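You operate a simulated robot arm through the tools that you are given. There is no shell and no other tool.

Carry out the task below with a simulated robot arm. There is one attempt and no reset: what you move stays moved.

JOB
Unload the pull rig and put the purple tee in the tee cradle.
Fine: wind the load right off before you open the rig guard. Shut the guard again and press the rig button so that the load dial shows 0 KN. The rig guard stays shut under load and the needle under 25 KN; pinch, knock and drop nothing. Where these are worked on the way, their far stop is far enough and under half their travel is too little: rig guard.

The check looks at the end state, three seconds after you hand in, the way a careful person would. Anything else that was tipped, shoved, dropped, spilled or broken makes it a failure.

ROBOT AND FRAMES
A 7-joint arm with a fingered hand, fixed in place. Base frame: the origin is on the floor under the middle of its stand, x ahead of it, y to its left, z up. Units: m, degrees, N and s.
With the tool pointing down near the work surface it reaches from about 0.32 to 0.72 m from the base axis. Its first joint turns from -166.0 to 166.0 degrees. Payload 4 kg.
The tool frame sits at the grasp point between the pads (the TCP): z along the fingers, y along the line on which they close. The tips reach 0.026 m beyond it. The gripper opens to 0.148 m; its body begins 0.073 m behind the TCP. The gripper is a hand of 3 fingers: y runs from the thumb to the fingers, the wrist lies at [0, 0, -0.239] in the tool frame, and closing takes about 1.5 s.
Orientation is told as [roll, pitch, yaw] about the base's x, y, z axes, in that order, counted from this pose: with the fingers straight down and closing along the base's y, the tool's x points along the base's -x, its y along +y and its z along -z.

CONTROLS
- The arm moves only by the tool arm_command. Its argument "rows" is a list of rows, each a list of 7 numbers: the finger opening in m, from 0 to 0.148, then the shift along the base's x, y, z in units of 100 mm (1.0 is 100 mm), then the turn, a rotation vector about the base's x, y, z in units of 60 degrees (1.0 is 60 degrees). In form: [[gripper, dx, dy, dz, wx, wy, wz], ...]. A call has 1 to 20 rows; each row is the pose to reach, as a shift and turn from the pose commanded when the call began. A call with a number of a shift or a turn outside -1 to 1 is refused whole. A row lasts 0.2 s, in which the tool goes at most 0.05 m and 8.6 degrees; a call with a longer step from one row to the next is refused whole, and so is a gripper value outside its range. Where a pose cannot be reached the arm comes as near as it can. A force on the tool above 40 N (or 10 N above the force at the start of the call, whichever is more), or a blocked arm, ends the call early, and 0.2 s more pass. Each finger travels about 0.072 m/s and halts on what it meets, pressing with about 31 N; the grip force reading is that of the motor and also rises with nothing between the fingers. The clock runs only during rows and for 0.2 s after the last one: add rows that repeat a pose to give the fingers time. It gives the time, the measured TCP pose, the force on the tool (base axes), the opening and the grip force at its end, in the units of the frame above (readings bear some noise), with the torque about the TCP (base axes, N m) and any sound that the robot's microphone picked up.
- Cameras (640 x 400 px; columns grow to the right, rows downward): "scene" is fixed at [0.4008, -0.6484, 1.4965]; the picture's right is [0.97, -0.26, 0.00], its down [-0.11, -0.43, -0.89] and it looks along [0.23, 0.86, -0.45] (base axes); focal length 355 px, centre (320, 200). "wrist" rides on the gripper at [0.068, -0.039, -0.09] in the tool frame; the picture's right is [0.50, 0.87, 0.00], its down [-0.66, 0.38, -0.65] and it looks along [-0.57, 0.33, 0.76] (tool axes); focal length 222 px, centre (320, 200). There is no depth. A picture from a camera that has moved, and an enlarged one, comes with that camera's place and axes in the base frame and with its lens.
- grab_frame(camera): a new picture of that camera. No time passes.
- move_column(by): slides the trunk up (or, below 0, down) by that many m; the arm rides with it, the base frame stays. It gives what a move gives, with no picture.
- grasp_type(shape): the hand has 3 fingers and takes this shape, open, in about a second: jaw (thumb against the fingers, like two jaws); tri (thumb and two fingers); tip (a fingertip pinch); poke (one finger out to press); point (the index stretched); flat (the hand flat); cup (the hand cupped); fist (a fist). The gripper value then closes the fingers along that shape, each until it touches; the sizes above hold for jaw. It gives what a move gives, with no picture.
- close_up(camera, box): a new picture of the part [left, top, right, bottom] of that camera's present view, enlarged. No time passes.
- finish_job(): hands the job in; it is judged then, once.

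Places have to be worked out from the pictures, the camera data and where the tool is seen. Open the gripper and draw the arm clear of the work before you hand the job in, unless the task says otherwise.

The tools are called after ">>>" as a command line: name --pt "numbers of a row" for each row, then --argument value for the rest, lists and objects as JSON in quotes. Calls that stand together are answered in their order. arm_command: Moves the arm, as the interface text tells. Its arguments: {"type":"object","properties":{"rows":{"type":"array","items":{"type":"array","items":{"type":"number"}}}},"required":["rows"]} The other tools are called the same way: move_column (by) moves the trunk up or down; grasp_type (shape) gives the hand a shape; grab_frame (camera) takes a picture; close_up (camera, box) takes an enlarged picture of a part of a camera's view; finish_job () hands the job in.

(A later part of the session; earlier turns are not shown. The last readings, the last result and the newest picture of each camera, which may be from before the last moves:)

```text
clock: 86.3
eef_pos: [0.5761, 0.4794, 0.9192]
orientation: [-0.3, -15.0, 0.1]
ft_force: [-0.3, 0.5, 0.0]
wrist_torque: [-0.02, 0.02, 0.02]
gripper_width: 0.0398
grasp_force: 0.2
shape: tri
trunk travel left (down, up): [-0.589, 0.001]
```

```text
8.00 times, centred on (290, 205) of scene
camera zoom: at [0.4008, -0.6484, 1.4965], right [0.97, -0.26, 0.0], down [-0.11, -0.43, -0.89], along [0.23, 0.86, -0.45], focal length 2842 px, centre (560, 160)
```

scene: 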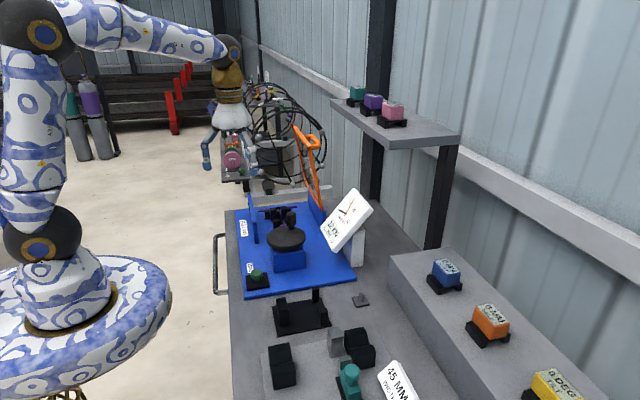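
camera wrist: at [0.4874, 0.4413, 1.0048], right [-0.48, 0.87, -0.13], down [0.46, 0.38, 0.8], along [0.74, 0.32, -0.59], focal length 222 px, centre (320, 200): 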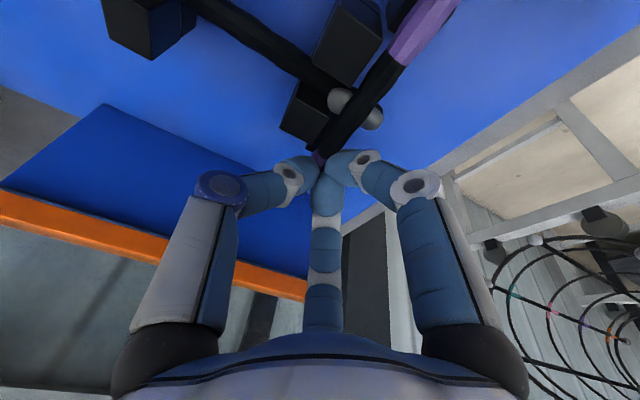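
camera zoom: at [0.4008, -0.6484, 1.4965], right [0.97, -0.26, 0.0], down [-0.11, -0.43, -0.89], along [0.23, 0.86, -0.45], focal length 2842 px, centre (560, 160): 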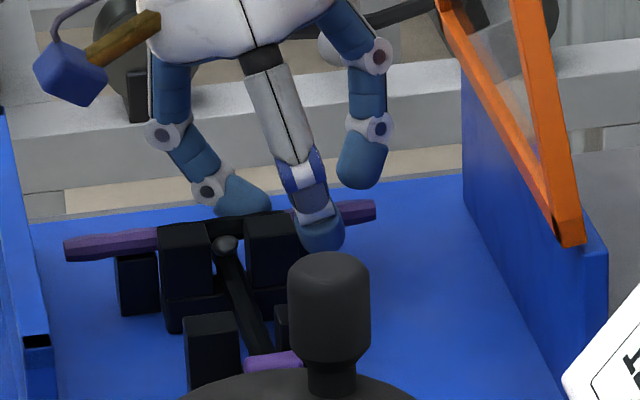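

The wrist view shows the fingertips meeting above the bar's widest part, so they must go about 8 mm lower. I shift 4 mm outward to clear the small support, lower, and close again.

>>> arm_command --pt "0.04 0.02 0 -0.02 0 0 0" --pt "0.04 0.04 0 -0.04 0 0 0" --pt "0.04 0.04 0 -0.06 0 0 0" --pt "0.04 0.04 0 -0.08 0 0 0" --pt "0.04 0.04 0 -0.08 0 0 0"

>>> close_up --camera "wrist" --box '[220, 60, 420, 260]'

>>> close_up --camera "scene" --box '[275, 185, 315, 220]'

```text
clock: 87.5
eef_pos: [0.5805, 0.4787, 0.9126]
orientation: [-0.2, -15.0, 0.1]
ft_force: [0.4, 0.3, -0.9]
wrist_torque: [0.02, -0.05, -0.01]
gripper_width: 0.04
grasp_force: 0.1
shape: tri
trunk travel left (down, up): [-0.589, 0.001]
```

```text
2.00 times, centred on (320, 160) of wrist
camera zoom: at [0.4911, 0.4407, 0.9829], right [-0.48, 0.87, -0.13], down [0.46, 0.38, 0.8], along [0.74, 0.32, -0.59], focal length 444 px, centre (320, 280)
```

zoom: 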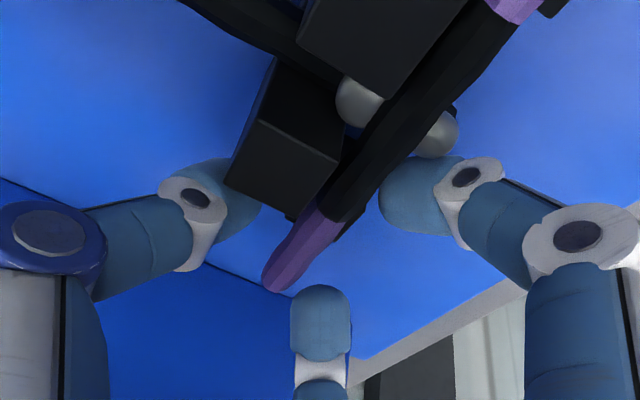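

```text
11.43 times, centred on (295, 202) of scene
camera zoom: at [0.4008, -0.6484, 1.4965], right [0.97, -0.26, 0.0], down [-0.11, -0.43, -0.89], along [0.23, 0.86, -0.45], focal length 4060 px, centre (606, 171)
```

zoom: 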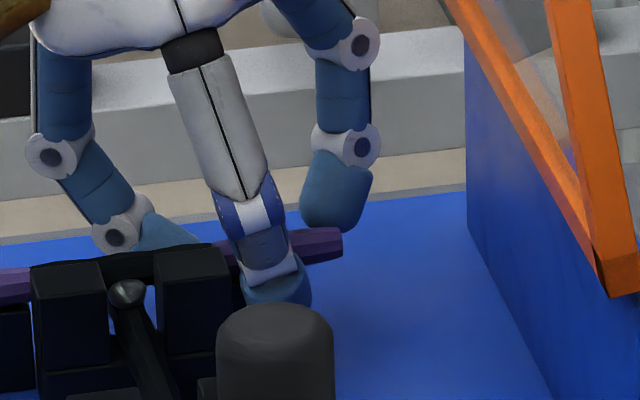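

No contact on the way down. I close on the bar again.

>>> arm_command --pt "0.033 0 0 0 0 0 0" --pt "0.027 0 0 0 0 0 0" --pt "0.021 0 0 0 0 0 0" --pt "0.015 0 0 0 0 0 0" --pt "0.009 0 0 0 0 0 0" --pt "0.004 0 0 0 0 0 0" --pt "0.004 0 0 0 0 0 0" --pt "0.004 0 0 0 0 0 0"

>>> close_up --camera "wrist" --box '[270, 120, 370, 220]'

>>> close_up --camera "scene" --box '[260, 180, 320, 230]'

```text
clock: 89.3
eef_pos: [0.5798, 0.4808, 0.9117]
orientation: [-0.2, -15.1, 0.1]
ft_force: [3.2, 6.4, 10.0]
wrist_torque: [0.06, -0.12, 0.05]
gripper_width: 0.014
grasp_force: 31.4
shape: tri
trunk travel left (down, up): [-0.589, 0.001]
```

```text
4.00 times, centred on (320, 170) of wrist
camera zoom: at [0.491, 0.4411, 0.9836], right [-0.48, 0.87, -0.13], down [0.46, 0.38, 0.8], along [0.74, 0.33, -0.58], focal length 888 px, centre (320, 320)
```

zoom: 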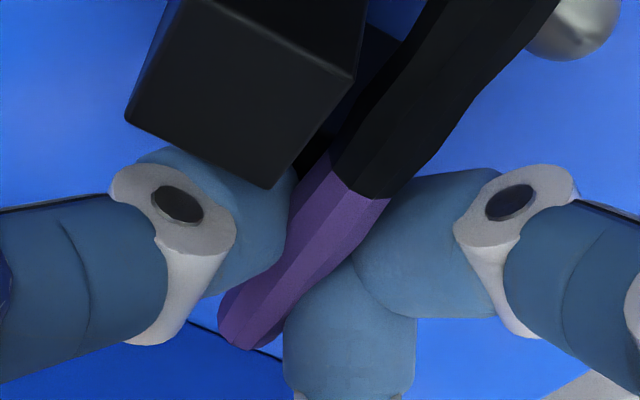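

```text
8.00 times, centred on (290, 205) of scene
camera zoom: at [0.4008, -0.6484, 1.4965], right [0.97, -0.26, 0.0], down [-0.11, -0.43, -0.89], along [0.23, 0.86, -0.45], focal length 2842 px, centre (560, 160)
```

zoom: 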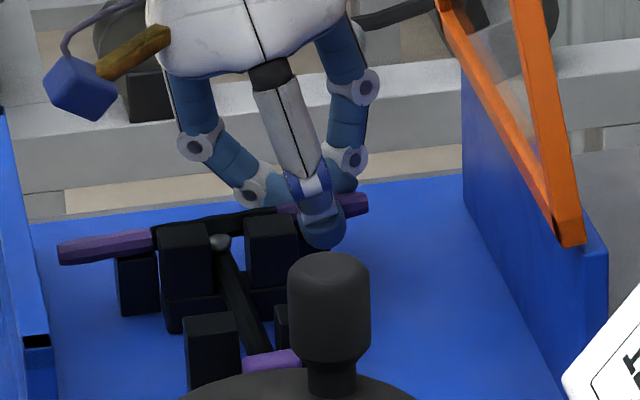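

Now it is a proper side grip: 14 mm width, with the bar fully between the thumb and the fingers. I lift 10 mm and check.

>>> arm_command --pt "0.0 0 0 0.02 0 0 0" --pt "0.0 0 0 0.04 0 0 0" --pt "0.0 0 0 0.06 0 0 0" --pt "0.0 0 0 0.08 0 0 0" --pt "0.0 0 0 0.1 0 0 0" --pt "0.0 0 0 0.1 0 0 0"

>>> close_up --camera "scene" --box '[260, 180, 320, 230]'

>>> grab_frame --camera "wrist"

```text
clock: 90.7
eef_pos: [0.5801, 0.4803, 0.9237]
orientation: [-0.4, -14.9, 0.1]
ft_force: [-0.3, -0.3, -1.5]
wrist_torque: [-0.02, -0.03, -0.01]
gripper_width: 0.0133
grasp_force: 30.8
shape: tri
trunk travel left (down, up): [-0.589, 0.001]
```

```text
8.00 times, centred on (290, 205) of scene
camera zoom: at [0.4008, -0.6484, 1.4965], right [0.97, -0.26, 0.0], down [-0.11, -0.43, -0.89], along [0.23, 0.86, -0.45], focal length 2842 px, centre (560, 160)
```

zoom: 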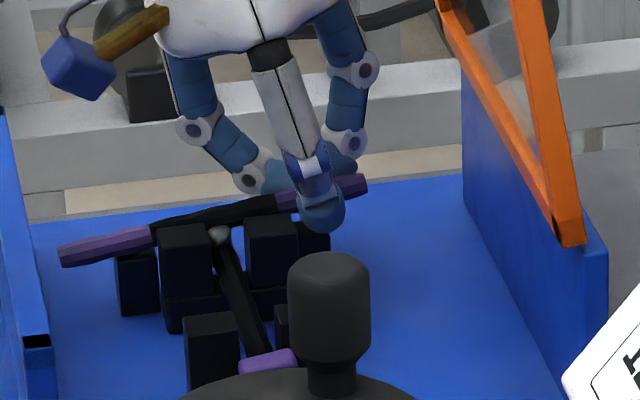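

```text
taken
camera wrist: at [0.4909, 0.4409, 0.993], right [-0.48, 0.87, -0.13], down [0.46, 0.38, 0.8], along [0.74, 0.32, -0.59], focal length 222 px, centre (320, 200)
```

wrist: 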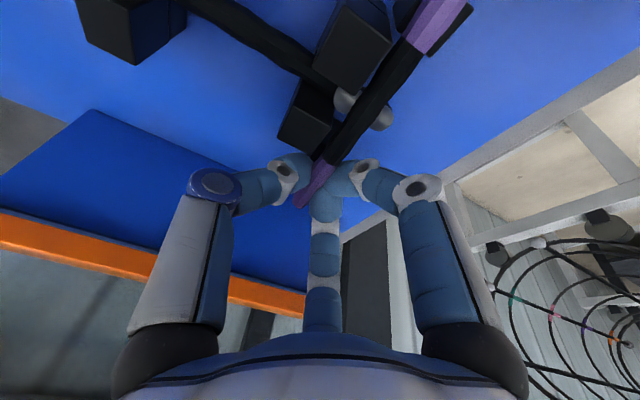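

The right end is up but the left end is still resting. I lift 8 mm further to see whether it catches as it did before.

>>> arm_command --pt "0.0 0 0 0.02 0 0 0" --pt "0.0 0 0 0.04 0 0 0" --pt "0.0 0 0 0.06 0 0 0" --pt "0.0 0 0 0.08 0 0 0" --pt "0.0 0 0 0.08 0 0 0"

>>> close_up --camera "scene" --box '[260, 180, 320, 230]'

>>> close_up --camera "wrist" --box '[200, 0, 460, 220]'

```text
clock: 91.9
eef_pos: [0.5806, 0.481, 0.9296]
orientation: [-0.3, -15.0, 0.0]
ft_force: [-0.4, -0.4, -1.7]
wrist_torque: [0.03, -0.06, 0.03]
gripper_width: 0.0129
grasp_force: 30.9
shape: tri
trunk travel left (down, up): [-0.589, 0.001]
```

```text
8.00 times, centred on (290, 205) of scene
camera zoom: at [0.4008, -0.6484, 1.4965], right [0.97, -0.26, 0.0], down [-0.11, -0.43, -0.89], along [0.23, 0.86, -0.45], focal length 2842 px, centre (560, 160)
```

zoom: 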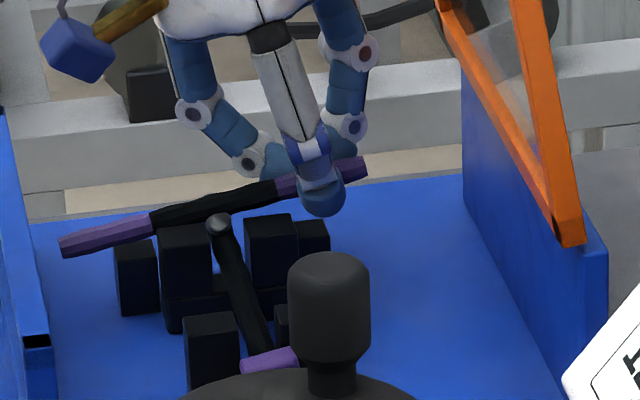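

```text
1.82 times, centred on (330, 110) of wrist
camera zoom: at [0.4911, 0.441, 1.0012], right [-0.48, 0.87, -0.13], down [0.46, 0.38, 0.8], along [0.74, 0.32, -0.59], focal length 404 px, centre (302, 364)
```

zoom: 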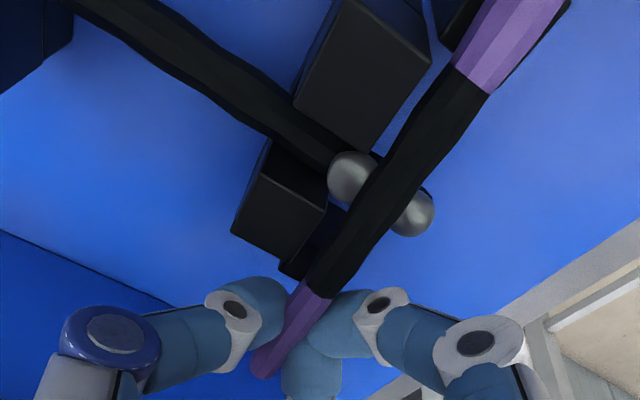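

The left end is now coming up, with the tee tilted about 8° in the grip. I continue lifting slowly, reducing the lean by 4° to level it, and keep watching the width.

>>> arm_command --pt "0.0 0 0 0.03 0 0.015 0" --pt "0.0 0 0 0.06 0 0.03 0" --pt "0.0 0 0 0.09 0 0.045 0" --pt "0.0 0 0 0.12 0 0.06 0" --pt "0.0 0 0 0.15 0 0.07 0" --pt "0.0 0 0 0.15 0 0.07 0"

>>> close_up --camera "scene" --box '[260, 170, 320, 230]'

>>> close_up --camera "wrist" --box '[200, 0, 460, 220]'

```text
clock: 93.3
eef_pos: [0.5739, 0.4728, 0.9437]
orientation: [-0.3, -10.8, 0.1]
ft_force: [19.5, 10.0, 3.7]
wrist_torque: [0.21, -0.54, 0.11]
gripper_width: 0.0123
grasp_force: 30.6
shape: tri
out of reach, approached as far as the arm can: row 1, 2, 3, 4, 5, 6
trunk travel left (down, up): [-0.589, 0.001]
```

```text
6.67 times, centred on (290, 200) of scene
camera zoom: at [0.4008, -0.6484, 1.4965], right [0.97, -0.26, 0.0], down [-0.11, -0.43, -0.89], along [0.23, 0.86, -0.45], focal length 2369 px, centre (520, 200)
```

zoom: 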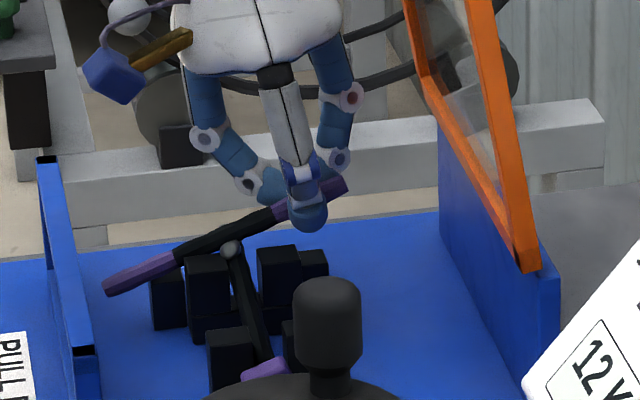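

```text
1.82 times, centred on (330, 110) of wrist
camera zoom: at [0.4893, 0.4333, 1.0215], right [-0.49, 0.87, -0.1], down [0.52, 0.38, 0.76], along [0.7, 0.32, -0.64], focal length 404 px, centre (302, 364)
```

zoom: 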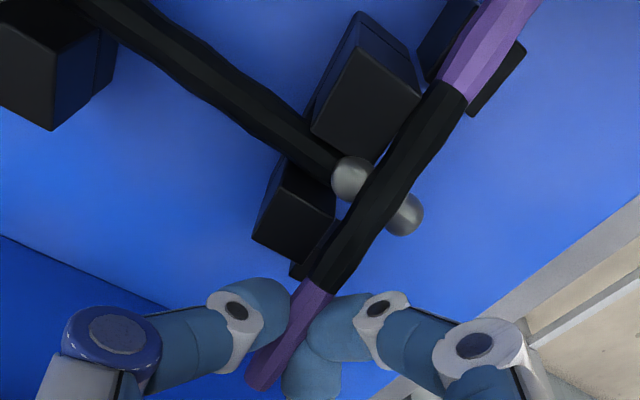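

The tee pivots in this grip and the arm ran out of reach, so I take it back down to its seat. A grip with one finger on the bar's end face and two pinching its sides should resist the pivot much better.

>>> arm_command --pt "0.0 0.02 0.03 -0.02 0 -0.03 0" --pt "0.0 0.05 0.06 -0.06 0 -0.06 0" --pt "0.0 0.065 0.078 -0.12 0 -0.07 0" --pt "0.0 0.065 0.078 -0.18 0 -0.07 0" --pt "0.0 0.065 0.078 -0.24 0 -0.07 0" --pt "0.0 0.065 0.078 -0.29 0 -0.07 0" --pt "0.0 0.065 0.078 -0.29 0 -0.07 0"

>>> close_up --camera "scene" --box '[260, 180, 320, 230]'

>>> close_up --camera "wrist" --box '[200, 0, 460, 220]'

```text
clock: 94.9
eef_pos: [0.5778, 0.477, 0.915]
orientation: [-0.3, -15.0, 0.1]
ft_force: [9.9, 1.1, 1.8]
wrist_torque: [-0.1, -0.11, 0.1]
gripper_width: 0.012
grasp_force: 31.0
shape: tri
trunk travel left (down, up): [-0.589, 0.001]
```

```text
8.00 times, centred on (290, 205) of scene
camera zoom: at [0.4008, -0.6484, 1.4965], right [0.97, -0.26, 0.0], down [-0.11, -0.43, -0.89], along [0.23, 0.86, -0.45], focal length 2842 px, centre (560, 160)
```

zoom: 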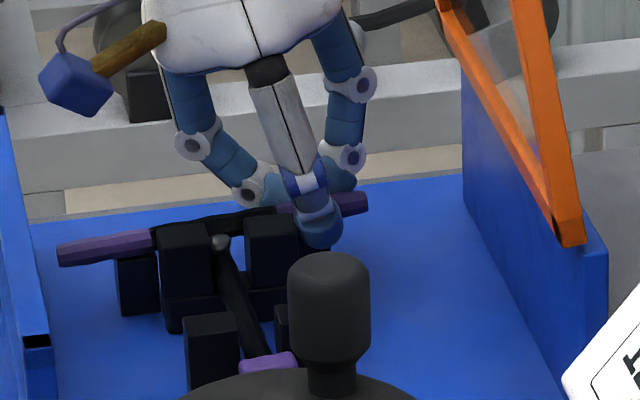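

```text
1.82 times, centred on (330, 110) of wrist
camera zoom: at [0.4891, 0.4398, 0.9862], right [-0.48, 0.87, -0.13], down [0.46, 0.38, 0.8], along [0.74, 0.32, -0.59], focal length 404 px, centre (302, 364)
```

zoom: 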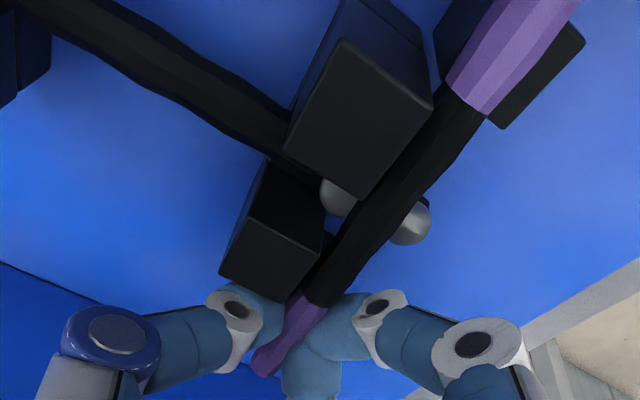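

The tee is back in its seat. I open, rise clear, and set up the hand for the end-face grip with a yaw of -30° and a small lean.

>>> arm_command --pt "0.02 0 0 0 0 0 0" --pt "0.035 0 0 0 0 0 0" --pt "0.045 0 0 0 0 0 0" --pt "0.045 0 0 0.15 0 0 0" --pt "0.045 0 0 0.35 0 0 0" --pt "0.045 0 0 0.6 0 0 0" --pt "0.045 0 0 0.6 0 0 0"

>>> arm_command --pt "0.045 -0.15 -0.1 0.0 0 0.04 0" --pt "0.045 -0.35 -0.2 0.02 0 0.1 -0.06" --pt "0.045 -0.55 -0.3 0.05 0 0.16 -0.16" --pt "0.045 -0.7 -0.4 0.1 0 0.2 -0.26" --pt "0.045 -0.8 -0.5 0.15 0 0.24 -0.36" --pt "0.045 -0.8 -0.5 0.15 0 0.25 -0.46" --pt "0.045 -0.8 -0.5 0.15 0 0.25 -0.5" --pt "0.045 -0.8 -0.5 0.15 0 0.25 -0.5"

>>> close_up --camera "scene" --box '[250, 170, 330, 240]'

```text
clock: 96.5
eef_pos: [0.5769, 0.4789, 0.975]
orientation: [-0.4, -15.0, 0.1]
ft_force: [0.6, 0.2, -1.3]
wrist_torque: [0.03, 0.0, -0.02]
gripper_width: 0.0448
grasp_force: 0.1
shape: tri
trunk travel left (down, up): [-0.589, 0.001]
```

```text
clock: 98.3
eef_pos: [0.4976, 0.4279, 0.99]
orientation: [-4.1, -0.7, -29.6]
ft_force: [0.1, 0.0, -0.1]
wrist_torque: [0.04, 0.0, 0.0]
gripper_width: 0.0448
grasp_force: 0.1
shape: tri
trunk travel left (down, up): [-0.589, 0.001]
```

```text
5.71 times, centred on (290, 205) of scene
camera zoom: at [0.4008, -0.6484, 1.4965], right [0.97, -0.26, 0.0], down [-0.11, -0.43, -0.89], along [0.23, 0.86, -0.45], focal length 2030 px, centre (491, 171)
```

zoom: 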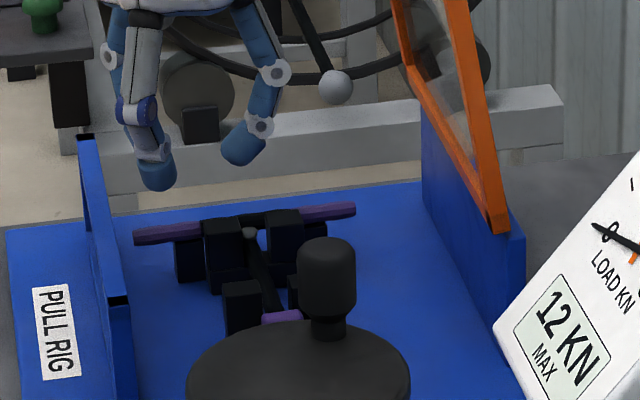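

The tee sits correctly again. Now I add the lean (about 18° toward +y, about 10° toward +x) and move in near the bar end to look.

>>> arm_command --pt "0.045 0.1 0.04 0.0 0.07 -0.04 0" --pt "0.045 0.25 0.1 0.0 0.14 -0.075 0" --pt "0.045 0.4 0.16 0.0 0.21 -0.11 0" --pt "0.045 0.55 0.22 0.0 0.29 -0.15 0" --pt "0.045 0.7 0.28 0.0 0.365 -0.19 0" --pt "0.045 0.8 0.32 0.0 0.365 -0.19 0" --pt "0.045 0.8 0.32 0.0 0.365 -0.19 0"

>>> grab_frame --camera "wrist"

>>> close_up --camera "scene" --box '[250, 160, 330, 230]'

```text
clock: 99.9
eef_pos: [0.5771, 0.4618, 0.9909]
orientation: [20.7, 0.1, -29.6]
ft_force: [-0.2, 0.5, -0.4]
wrist_torque: [0.02, 0.03, 0.0]
gripper_width: 0.0447
grasp_force: 0.1
shape: tri
trunk travel left (down, up): [-0.589, 0.001]
```

```text
taken
camera wrist: at [0.4843, 0.435, 1.0624], right [-0.03, 0.95, 0.31], down [0.63, -0.22, 0.74], along [0.77, 0.22, -0.6], focal length 222 px, centre (320, 200)
```

wrist: 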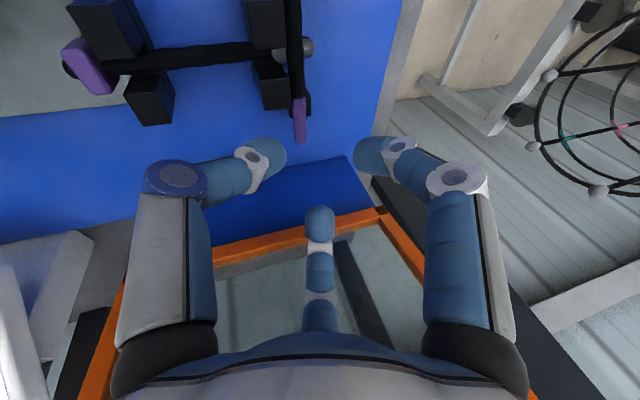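

```text
5.71 times, centred on (290, 195) of scene
camera zoom: at [0.4008, -0.6484, 1.4965], right [0.97, -0.26, 0.0], down [-0.11, -0.43, -0.89], along [0.23, 0.86, -0.45], focal length 2030 px, centre (491, 229)
```

zoom: 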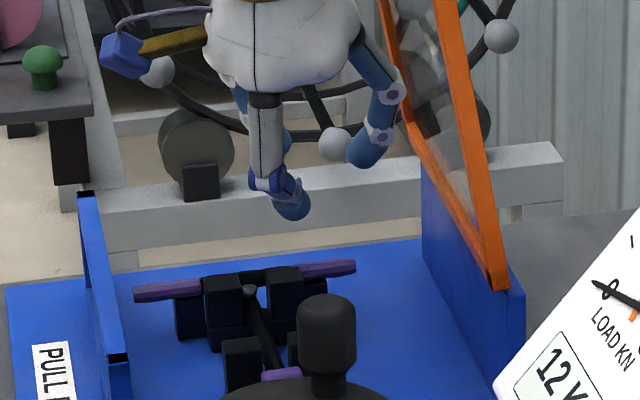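

For a grip that cannot pivot, I'll lean the hand 30° toward +x. The thumb and one finger then pinch the bar's sides near its end while the third finger sits over the end. I reorient now, staying clear of the lid.

>>> arm_command --pt "0.04 -0.06 0.02 0.0 -0.0577 -0.0649 -0.0168" --pt "0.036 -0.1 0.04 0.0 -0.1154 -0.1297 -0.0337" --pt "0.034 -0.14 0.06 0.0 -0.1731 -0.1946 -0.0505" --pt "0.034 -0.17 0.08 0.0 -0.2308 -0.2594 -0.0674" --pt "0.034 -0.17 0.09 0.0 -0.2885 -0.3243 -0.0842" --pt "0.034 -0.17 0.09 0.0 -0.2885 -0.3243 -0.0842"

>>> grab_frame --camera "wrist"

>>> close_up --camera "scene" --box '[250, 160, 330, 230]'

```text
clock: 101.3
eef_pos: [0.5614, 0.4698, 0.9898]
orientation: [16.0, -25.5, -33.7]
ft_force: [0.5, -0.3, 0.7]
wrist_torque: [0.0, 0.02, -0.03]
gripper_width: 0.0344
grasp_force: 0.0
shape: tri
trunk travel left (down, up): [-0.589, 0.001]
```

```text
taken
camera wrist: at [0.4476, 0.4697, 1.0311], right [0.0, 1.0, 0.0], down [0.33, 0.0, 0.94], along [0.94, 0.0, -0.33], focal length 222 px, centre (320, 200)
```

wrist: 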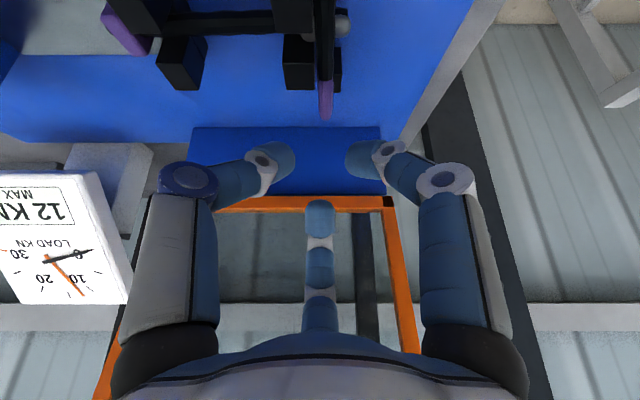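

```text
5.71 times, centred on (290, 195) of scene
camera zoom: at [0.4008, -0.6484, 1.4965], right [0.97, -0.26, 0.0], down [-0.11, -0.43, -0.89], along [0.23, 0.86, -0.45], focal length 2030 px, centre (491, 229)
```

zoom: 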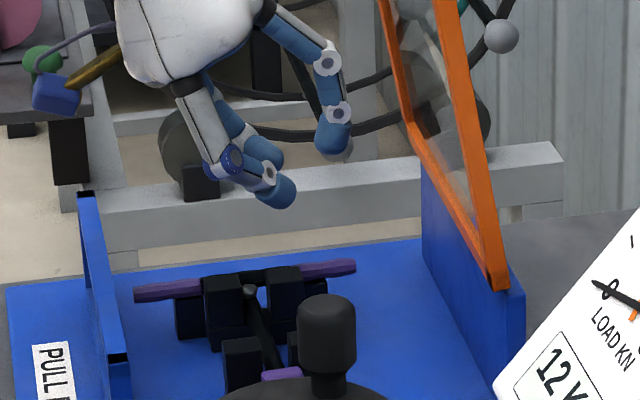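

A perfectly aligned view along the bar: its end is at (.604, .475), and the right wall is further away (x≈.67) than I thought. I move over the end and descend partway.

>>> arm_command --pt "0.034 0.15 0.02 -0.02 0 0 0" --pt "0.034 0.3 0.04 -0.05 0 0 0" --pt "0.034 0.356 0.045 -0.2 0 0 0" --pt "0.034 0.356 0.045 -0.35 0 0 0" --pt "0.034 0.356 0.045 -0.5 0 0 0" --pt "0.034 0.356 0.045 -0.5 0 0 0"

>>> close_up --camera "wrist" --box '[220, 60, 420, 260]'

>>> close_up --camera "scene" --box '[260, 170, 340, 235]'

```text
clock: 102.7
eef_pos: [0.5962, 0.4749, 0.9428]
orientation: [16.0, -25.4, -33.8]
ft_force: [0.0, -0.4, 0.5]
wrist_torque: [0.02, 0.0, 0.0]
gripper_width: 0.0343
grasp_force: 0.0
shape: tri
trunk travel left (down, up): [-0.589, 0.001]
```

```text
2.00 times, centred on (320, 160) of wrist
camera zoom: at [0.4831, 0.4746, 0.9825], right [0.0, 1.0, 0.0], down [0.33, 0.0, 0.94], along [0.94, 0.0, -0.33], focal length 444 px, centre (320, 280)
```

zoom: 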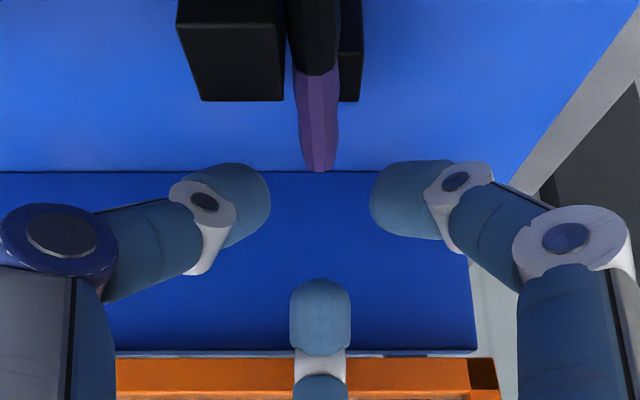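

```text
6.15 times, centred on (300, 202) of scene
camera zoom: at [0.4008, -0.6484, 1.4965], right [0.97, -0.26, 0.0], down [-0.11, -0.43, -0.89], along [0.23, 0.86, -0.45], focal length 2186 px, centre (443, 185)
```

zoom: 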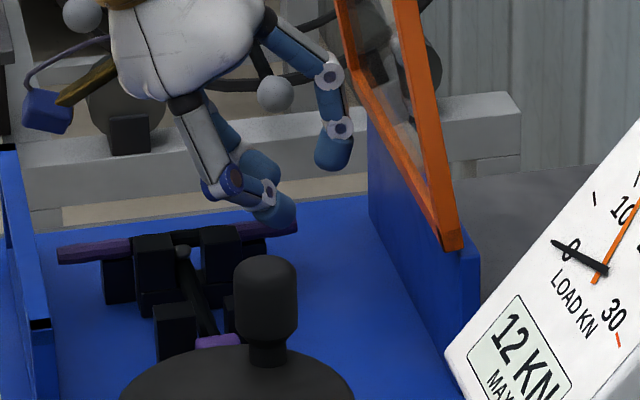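

The bar is centred between the fingers, with its end at x=.604. I descend the last 37 mm so the bar is at pad height.

>>> arm_command --pt "0.034 0.005 0 -0.1 0 0 0" --pt "0.034 0.005 0 -0.2 0 0 0" --pt "0.034 0.005 0 -0.3 0 0 0" --pt "0.034 0.005 0 -0.375 0 0 0" --pt "0.034 0.005 0 -0.375 0 0 0"

>>> close_up --camera "wrist" --box '[220, 90, 420, 290]'

>>> close_up --camera "scene" --box '[260, 170, 340, 235]'

```text
clock: 103.9
eef_pos: [0.5971, 0.4746, 0.9024]
orientation: [16.2, -25.5, -33.8]
ft_force: [0.6, -1.0, 1.6]
wrist_torque: [-0.05, 0.03, 0.08]
gripper_width: 0.0344
grasp_force: 0.0
shape: tri
trunk travel left (down, up): [-0.589, 0.001]
```

```text
2.00 times, centred on (320, 190) of wrist
camera zoom: at [0.4837, 0.475, 0.9444], right [0.0, 1.0, 0.0], down [0.33, 0.0, 0.94], along [0.94, 0.0, -0.33], focal length 444 px, centre (320, 220)
```

zoom: 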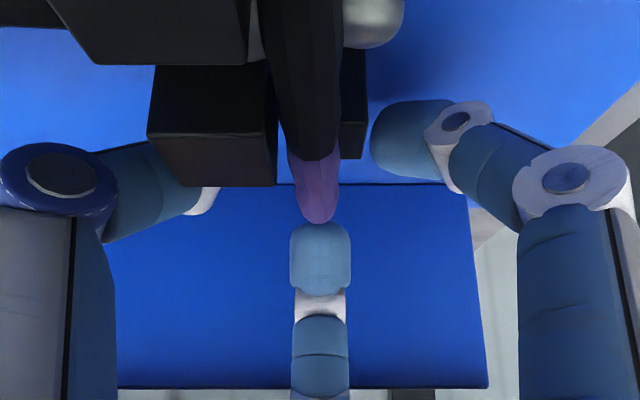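

```text
6.15 times, centred on (300, 202) of scene
camera zoom: at [0.4008, -0.6484, 1.4965], right [0.97, -0.26, 0.0], down [-0.11, -0.43, -0.89], along [0.23, 0.86, -0.45], focal length 2186 px, centre (443, 185)
```

zoom: 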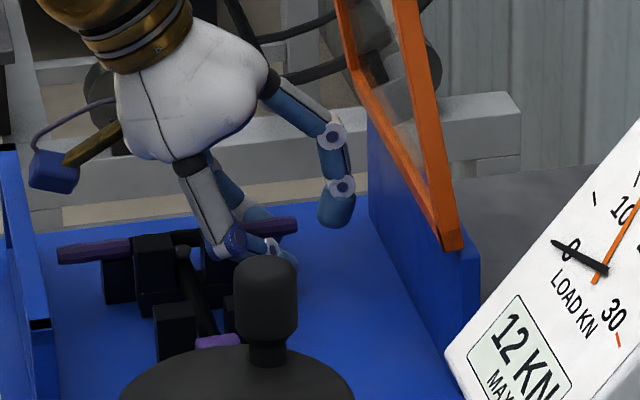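

The fingers straddle the bar end with no contact force. I close on it.

>>> arm_command --pt "0.03 0 0 0 0 0 0" --pt "0.025 0 0 0 0 0 0" --pt "0.02 0 0 0 0 0 0" --pt "0.015 0 0 0 0 0 0" --pt "0.01 0 0 0 0 0 0" --pt "0.005 0 0 0 0 0 0" --pt "0.005 0 0 0 0 0 0" --pt "0.005 0 0 0 0 0 0"

>>> close_up --camera "wrist" --box '[220, 90, 420, 290]'

>>> close_up --camera "scene" --box '[260, 170, 340, 235]'

```text
clock: 105.7
eef_pos: [0.5982, 0.4737, 0.9038]
orientation: [16.1, -25.5, -33.8]
ft_force: [12.7, -5.7, 5.1]
wrist_torque: [-0.12, 0.17, 0.52]
gripper_width: 0.0044
grasp_force: 30.8
shape: tri
trunk travel left (down, up): [-0.589, 0.001]
```

```text
2.00 times, centred on (320, 190) of wrist
camera zoom: at [0.4853, 0.4742, 0.945], right [0.0, 1.0, 0.0], down [0.33, 0.0, 0.94], along [0.94, 0.0, -0.33], focal length 444 px, centre (320, 220)
```

zoom: 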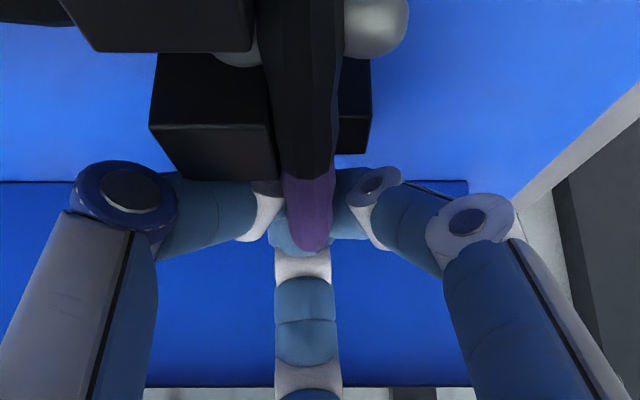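

```text
6.15 times, centred on (300, 202) of scene
camera zoom: at [0.4008, -0.6484, 1.4965], right [0.97, -0.26, 0.0], down [-0.11, -0.43, -0.89], along [0.23, 0.86, -0.45], focal length 2186 px, centre (443, 185)
```

zoom: 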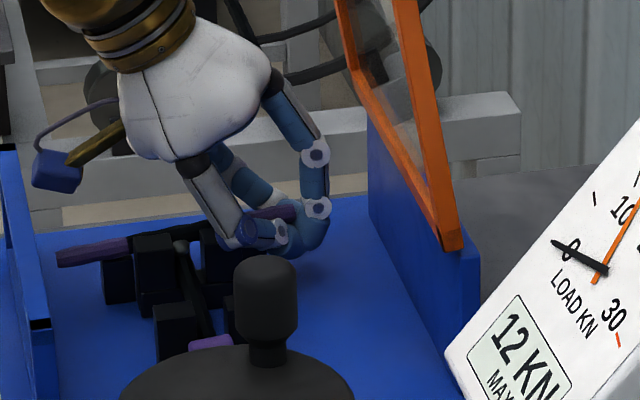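

The fingers closed underneath the bar, so this pose is too low. I reopen, rise about 16 mm and come in 8 mm, so the two side fingers pinch the bar and the third rests on top of its end.

>>> arm_command --pt "0.015 0 0 0 0 0 0" --pt "0.025 0 0 0 0 0 0" --pt "0.036 0 0 0 0 0 0" --pt "0.036 0 0 0.06 0 0 0" --pt "0.036 -0.03 0 0.12 0 0 0" --pt "0.036 -0.08 0 0.165 0 0 0" --pt "0.036 -0.08 0 0.165 0 0 0"

>>> close_up --camera "wrist" --box '[220, 90, 420, 290]'

>>> close_up --camera "scene" --box '[260, 170, 340, 235]'

```text
clock: 107.3
eef_pos: [0.5905, 0.4736, 0.9194]
orientation: [16.1, -25.4, -33.7]
ft_force: [2.9, -2.8, 3.7]
wrist_torque: [-0.16, 0.05, 0.14]
gripper_width: 0.0357
grasp_force: 0.1
shape: tri
trunk travel left (down, up): [-0.589, 0.001]
```

```text
2.00 times, centred on (320, 190) of wrist
camera zoom: at [0.4764, 0.4741, 0.9607], right [0.0, 1.0, 0.0], down [0.33, 0.0, 0.94], along [0.94, 0.0, -0.33], focal length 444 px, centre (320, 220)
```

zoom: 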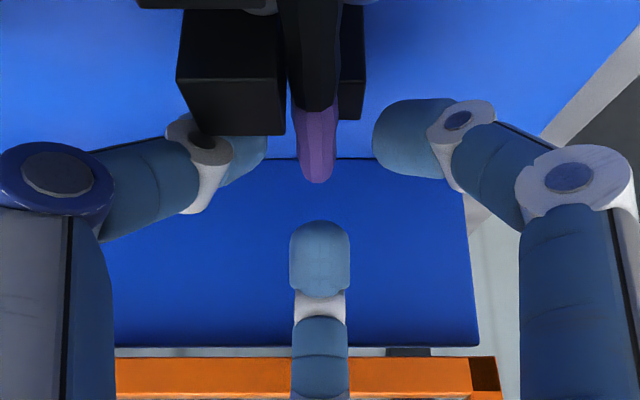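

```text
6.15 times, centred on (300, 202) of scene
camera zoom: at [0.4008, -0.6484, 1.4965], right [0.97, -0.26, 0.0], down [-0.11, -0.43, -0.89], along [0.23, 0.86, -0.45], focal length 2186 px, centre (443, 185)
```

zoom: 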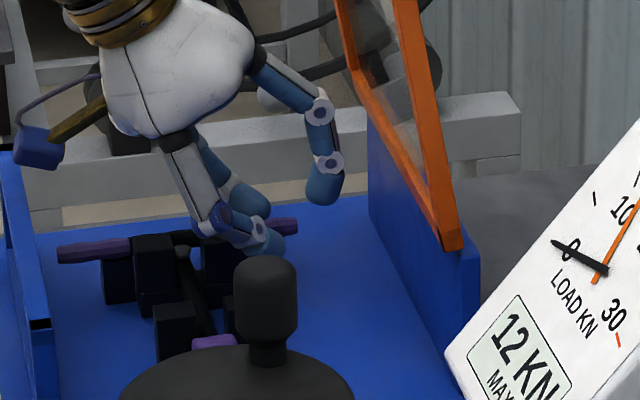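

Light contact (about 5 N) suggests the thumb's knuckle brushes the rear block's corner. I shift 4 mm in +x and then close.

>>> arm_command --pt "0.036 0.02 0 0 0 0 0" --pt "0.036 0.04 0 0 0 0 0" --pt "0.03 0.04 0 0 0 0 0" --pt "0.025 0.04 0 0 0 0 0" --pt "0.02 0.04 0 0 0 0 0" --pt "0.015 0.04 0 0 0 0 0" --pt "0.01 0.04 0 0 0 0 0" --pt "0.005 0.04 0 0 0 0 0" --pt "0.0 0.04 0 0 0 0 0" --pt "0.0 0.04 0 0 0 0 0"

>>> close_up --camera "wrist" --box '[220, 90, 420, 290]'

>>> close_up --camera "scene" --box '[260, 170, 340, 235]'

```text
clock: 109.5
eef_pos: [0.5936, 0.4736, 0.92]
orientation: [16.1, -25.6, -33.8]
ft_force: [3.6, 0.7, 6.8]
wrist_torque: [0.02, -0.14, 0.08]
gripper_width: 0.0055
grasp_force: 30.7
shape: tri
trunk travel left (down, up): [-0.589, 0.001]
```

```text
2.00 times, centred on (320, 190) of wrist
camera zoom: at [0.4804, 0.4736, 0.961], right [0.0, 1.0, 0.0], down [0.33, 0.0, 0.94], along [0.94, 0.0, -0.33], focal length 444 px, centre (320, 220)
```

zoom: 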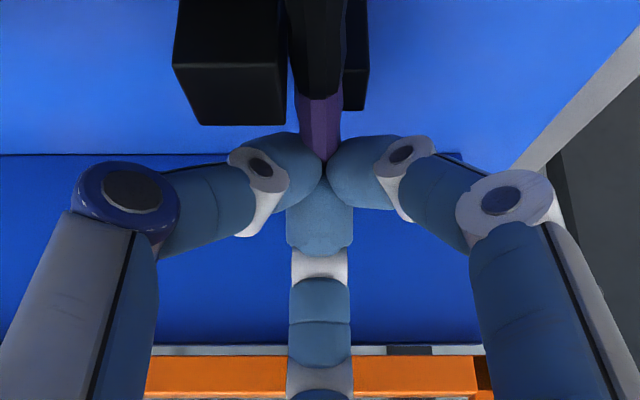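

```text
6.15 times, centred on (300, 202) of scene
camera zoom: at [0.4008, -0.6484, 1.4965], right [0.97, -0.26, 0.0], down [-0.11, -0.43, -0.89], along [0.23, 0.86, -0.45], focal length 2186 px, centre (443, 185)
```

zoom: 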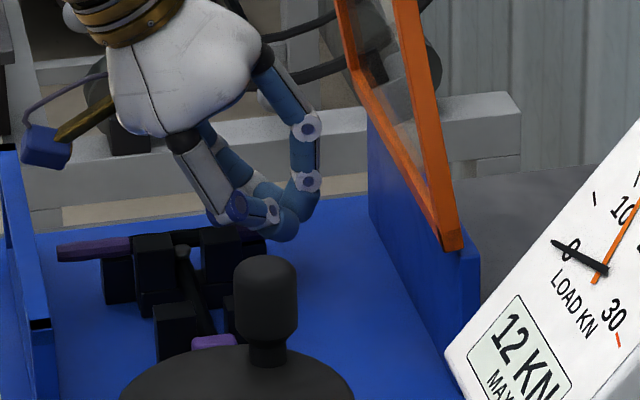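

Now the fingers met above the bar, so the right height is between the two tries: TCP z≈.912. I reopen, lower 8 mm and close again.

>>> arm_command --pt "0.015 0 0 0 0 0 0" --pt "0.025 0 0 0 0 0 0" --pt "0.034 0 0 0 0 0 0" --pt "0.034 0 0.002 -0.03 0 0 0" --pt "0.034 0 0.002 -0.06 0 0 0" --pt "0.034 0 0.002 -0.085 0 0 0" --pt "0.034 0 0.002 -0.085 0 0 0"

>>> arm_command --pt "0.03 0 0 0 0 0 0" --pt "0.025 0 0 0 0 0 0" --pt "0.02 0 0 0 0 0 0" --pt "0.015 0 0 0 0 0 0" --pt "0.01 0 0 0 0 0 0" --pt "0.005 0 0 0 0 0 0" --pt "0.0 0 0 0 0 0 0" --pt "0.0 0 0 0 0 0 0"

>>> close_up --camera "wrist" --box '[220, 90, 420, 290]'

>>> close_up --camera "scene" --box '[260, 170, 340, 235]'

```text
clock: 111.1
eef_pos: [0.5927, 0.4737, 0.911]
orientation: [16.0, -25.3, -33.8]
ft_force: [4.7, -3.9, 3.4]
wrist_torque: [-0.15, 0.08, 0.21]
gripper_width: 0.0341
grasp_force: 0.1
shape: tri
trunk travel left (down, up): [-0.589, 0.001]
```

```text
clock: 112.9
eef_pos: [0.5955, 0.4726, 0.9119]
orientation: [16.1, -25.4, -33.8]
ft_force: [18.5, -6.6, 12.7]
wrist_torque: [-0.36, 0.11, 0.45]
gripper_width: 0.0119
grasp_force: 30.8
shape: tri
trunk travel left (down, up): [-0.589, 0.001]
```

```text
2.00 times, centred on (320, 190) of wrist
camera zoom: at [0.4806, 0.4729, 0.9523], right [0.0, 1.0, 0.0], down [0.33, 0.0, 0.94], along [0.94, 0.0, -0.33], focal length 444 px, centre (320, 220)
```

zoom: 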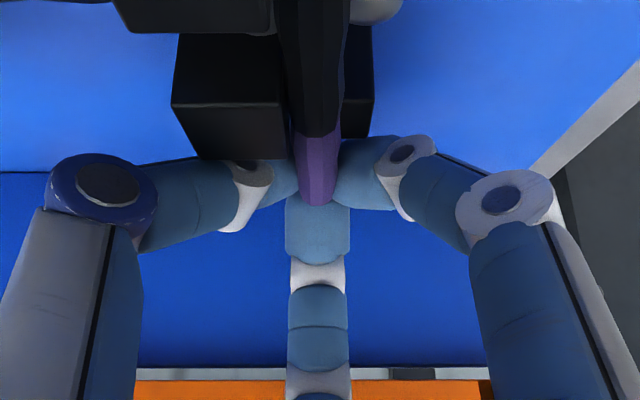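

```text
6.15 times, centred on (300, 202) of scene
camera zoom: at [0.4008, -0.6484, 1.4965], right [0.97, -0.26, 0.0], down [-0.11, -0.43, -0.89], along [0.23, 0.86, -0.45], focal length 2186 px, centre (443, 185)
```

zoom: 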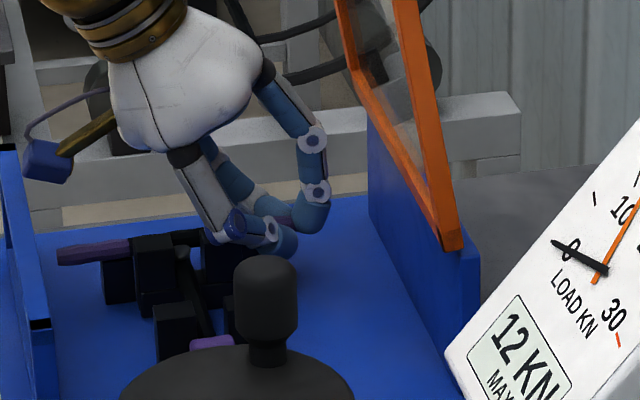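

Now thumb and finger pinch the bar's sides and the third finger bears on its end face (12 mm width). I lift 12 mm slowly and check.

>>> arm_command --pt "0.0 0 0 0.02 0 0 0" --pt "0.0 0 0 0.04 0 0 0" --pt "0.0 0 0 0.06 0 0 0" --pt "0.0 0 0 0.08 0 0 0" --pt "0.0 0 0 0.1 0 0 0" --pt "0.0 0 0 0.12 0 0 0" --pt "0.0 0 0 0.12 0 0 0"

>>> close_up --camera "wrist" --box '[220, 60, 420, 260]'

>>> close_up --camera "scene" --box '[260, 170, 340, 235]'

```text
clock: 114.5
eef_pos: [0.592, 0.4761, 0.922]
orientation: [16.0, -25.4, -33.7]
ft_force: [8.6, 0.2, -0.3]
wrist_torque: [-0.02, -0.16, 0.15]
gripper_width: 0.012
grasp_force: 30.8
shape: tri
trunk travel left (down, up): [-0.589, 0.001]
```

```text
2.00 times, centred on (320, 160) of wrist
camera zoom: at [0.4799, 0.4743, 0.9636], right [0.0, 1.0, 0.0], down [0.33, 0.0, 0.94], along [0.94, 0.0, -0.33], focal length 444 px, centre (320, 280)
```

zoom: 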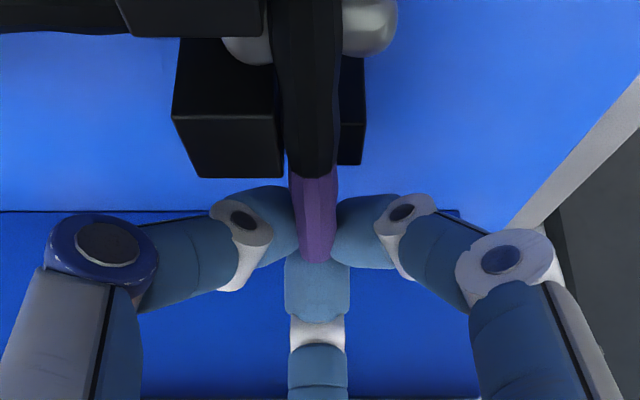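

```text
6.15 times, centred on (300, 202) of scene
camera zoom: at [0.4008, -0.6484, 1.4965], right [0.97, -0.26, 0.0], down [-0.11, -0.43, -0.89], along [0.23, 0.86, -0.45], focal length 2186 px, centre (443, 185)
```

zoom: 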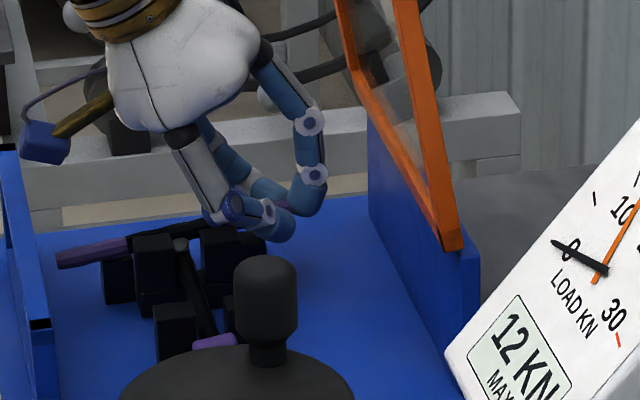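

Width is steady at 12 mm. I lift another 12 mm.

>>> arm_command --pt "0.0 0 0 0.02 0 0 0" --pt "0.0 0 0 0.04 0 0 0" --pt "0.0 0 0 0.06 0 0 0" --pt "0.0 0 0 0.08 0 0 0" --pt "0.0 0 0 0.1 0 0 0" --pt "0.0 0 0 0.12 0 0 0" --pt "0.0 0 0 0.12 0 0 0"

>>> close_up --camera "scene" --box '[260, 170, 340, 235]'

>>> close_up --camera "wrist" --box '[200, 0, 440, 220]'

```text
clock: 116.1
eef_pos: [0.593, 0.4744, 0.9341]
orientation: [16.0, -25.5, -33.7]
ft_force: [0.4, -0.6, -1.3]
wrist_torque: [0.02, -0.09, 0.05]
gripper_width: 0.0114
grasp_force: 31.5
shape: tri
trunk travel left (down, up): [-0.589, 0.001]
```

```text
6.15 times, centred on (300, 202) of scene
camera zoom: at [0.4008, -0.6484, 1.4965], right [0.97, -0.26, 0.0], down [-0.11, -0.43, -0.89], along [0.23, 0.86, -0.45], focal length 2186 px, centre (443, 185)
```

zoom: 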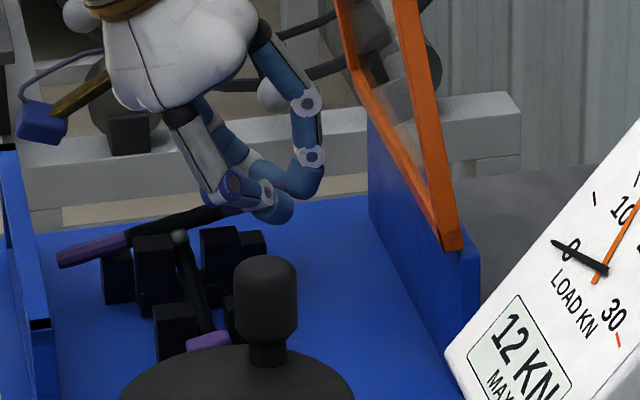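

```text
1.82 times, centred on (320, 110) of wrist
camera zoom: at [0.4794, 0.4747, 0.9758], right [0.0, 1.0, 0.0], down [0.33, 0.0, 0.94], along [0.94, 0.0, -0.33], focal length 404 px, centre (320, 364)
```

zoom: 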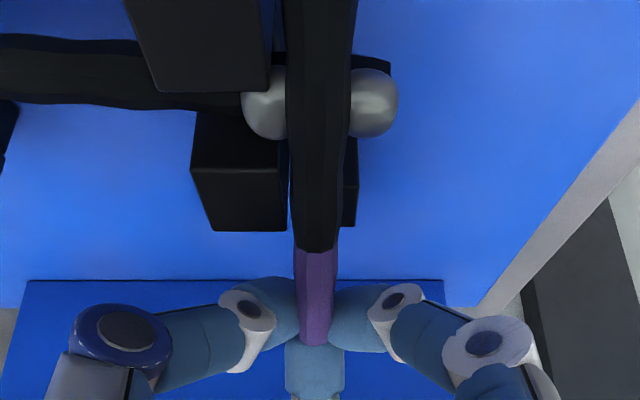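

The tee is still tilting, with its left end low. I lift another 12 mm to see whether the grip catches and the left end comes free.

>>> arm_command --pt "0.0 0 0 0.02 0 0 0" --pt "0.0 0 0 0.04 0 0 0" --pt "0.0 0 0 0.06 0 0 0" --pt "0.0 0 0 0.08 0 0 0" --pt "0.0 0 0 0.1 0 0 0" --pt "0.0 0 0 0.12 0 0 0" --pt "0.0 0 0 0.12 0 0 0"

>>> close_up --camera "scene" --box '[260, 170, 340, 235]'

>>> close_up --camera "wrist" --box '[200, 0, 440, 220]'

```text
clock: 117.7
eef_pos: [0.5923, 0.4737, 0.9466]
orientation: [16.0, -25.4, -33.8]
ft_force: [0.3, -0.5, -1.9]
wrist_torque: [0.02, -0.1, 0.06]
gripper_width: 0.0114
grasp_force: 31.0
shape: tri
trunk travel left (down, up): [-0.589, 0.001]
```

```text
6.15 times, centred on (300, 202) of scene
camera zoom: at [0.4008, -0.6484, 1.4965], right [0.97, -0.26, 0.0], down [-0.11, -0.43, -0.89], along [0.23, 0.86, -0.45], focal length 2186 px, centre (443, 185)
```

zoom: 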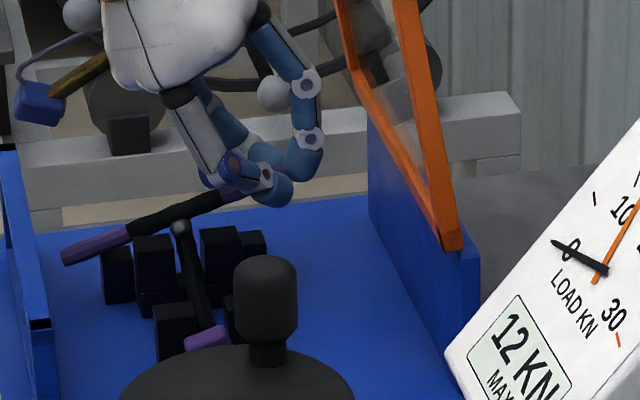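

```text
1.82 times, centred on (320, 110) of wrist
camera zoom: at [0.4791, 0.474, 0.9879], right [0.0, 1.0, 0.0], down [0.33, 0.0, 0.94], along [0.94, 0.0, -0.33], focal length 404 px, centre (320, 364)
```

zoom: 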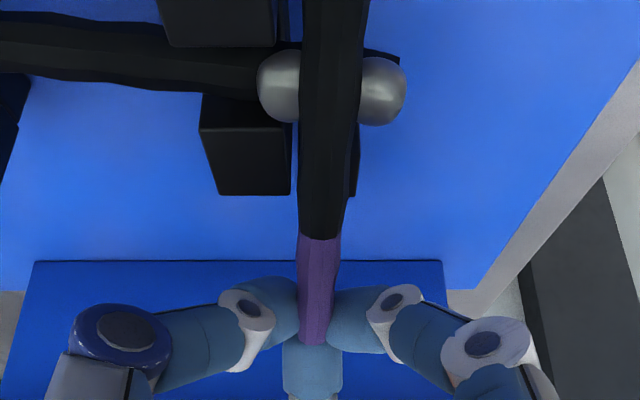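

The grip holds steadily but lets the tee pivot about the closing axis, which is parallel to the stem. That is workable, because the tee will level itself again when lowered onto the cradle posts. I keep lifting to clear the blocks.

>>> arm_command --pt "0.0 0 0 0.03 0 0 0" --pt "0.0 0 0 0.06 0 0 0" --pt "0.0 0 0 0.09 0 0 0" --pt "0.0 0 0 0.12 0 0 0" --pt "0.0 0 0 0.15 0 0 0" --pt "0.0 0 0 0.18 0 0 0" --pt "0.0 0 0 0.18 0 0 0"

>>> close_up --camera "scene" --box '[260, 160, 340, 235]'

>>> close_up --camera "wrist" --box '[200, 0, 440, 220]'

```text
clock: 119.3
eef_pos: [0.5921, 0.4756, 0.9659]
orientation: [16.0, -25.5, -33.8]
ft_force: [-3.1, -4.1, -4.1]
wrist_torque: [-0.05, -0.02, 0.07]
gripper_width: 0.0114
grasp_force: 31.3
shape: tri
trunk travel left (down, up): [-0.589, 0.001]
```

```text
5.33 times, centred on (300, 198) of scene
camera zoom: at [0.4008, -0.6484, 1.4965], right [0.97, -0.26, 0.0], down [-0.11, -0.43, -0.89], along [0.23, 0.86, -0.45], focal length 1895 px, centre (427, 213)
```

zoom: 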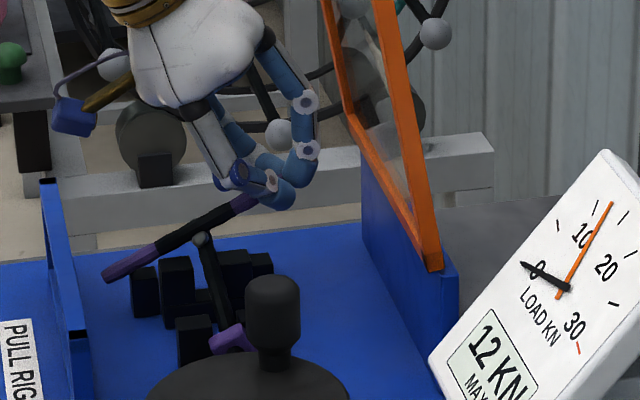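

```text
1.82 times, centred on (320, 110) of wrist
camera zoom: at [0.4789, 0.4745, 1.0058], right [0.0, 1.0, 0.0], down [0.33, 0.0, 0.94], along [0.94, 0.0, -0.33], focal length 404 px, centre (320, 364)
```

zoom: 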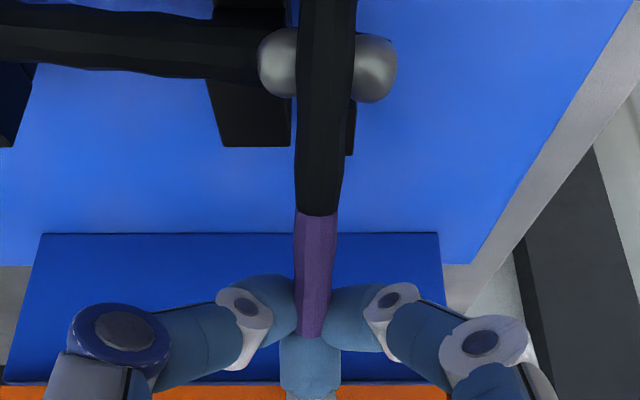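

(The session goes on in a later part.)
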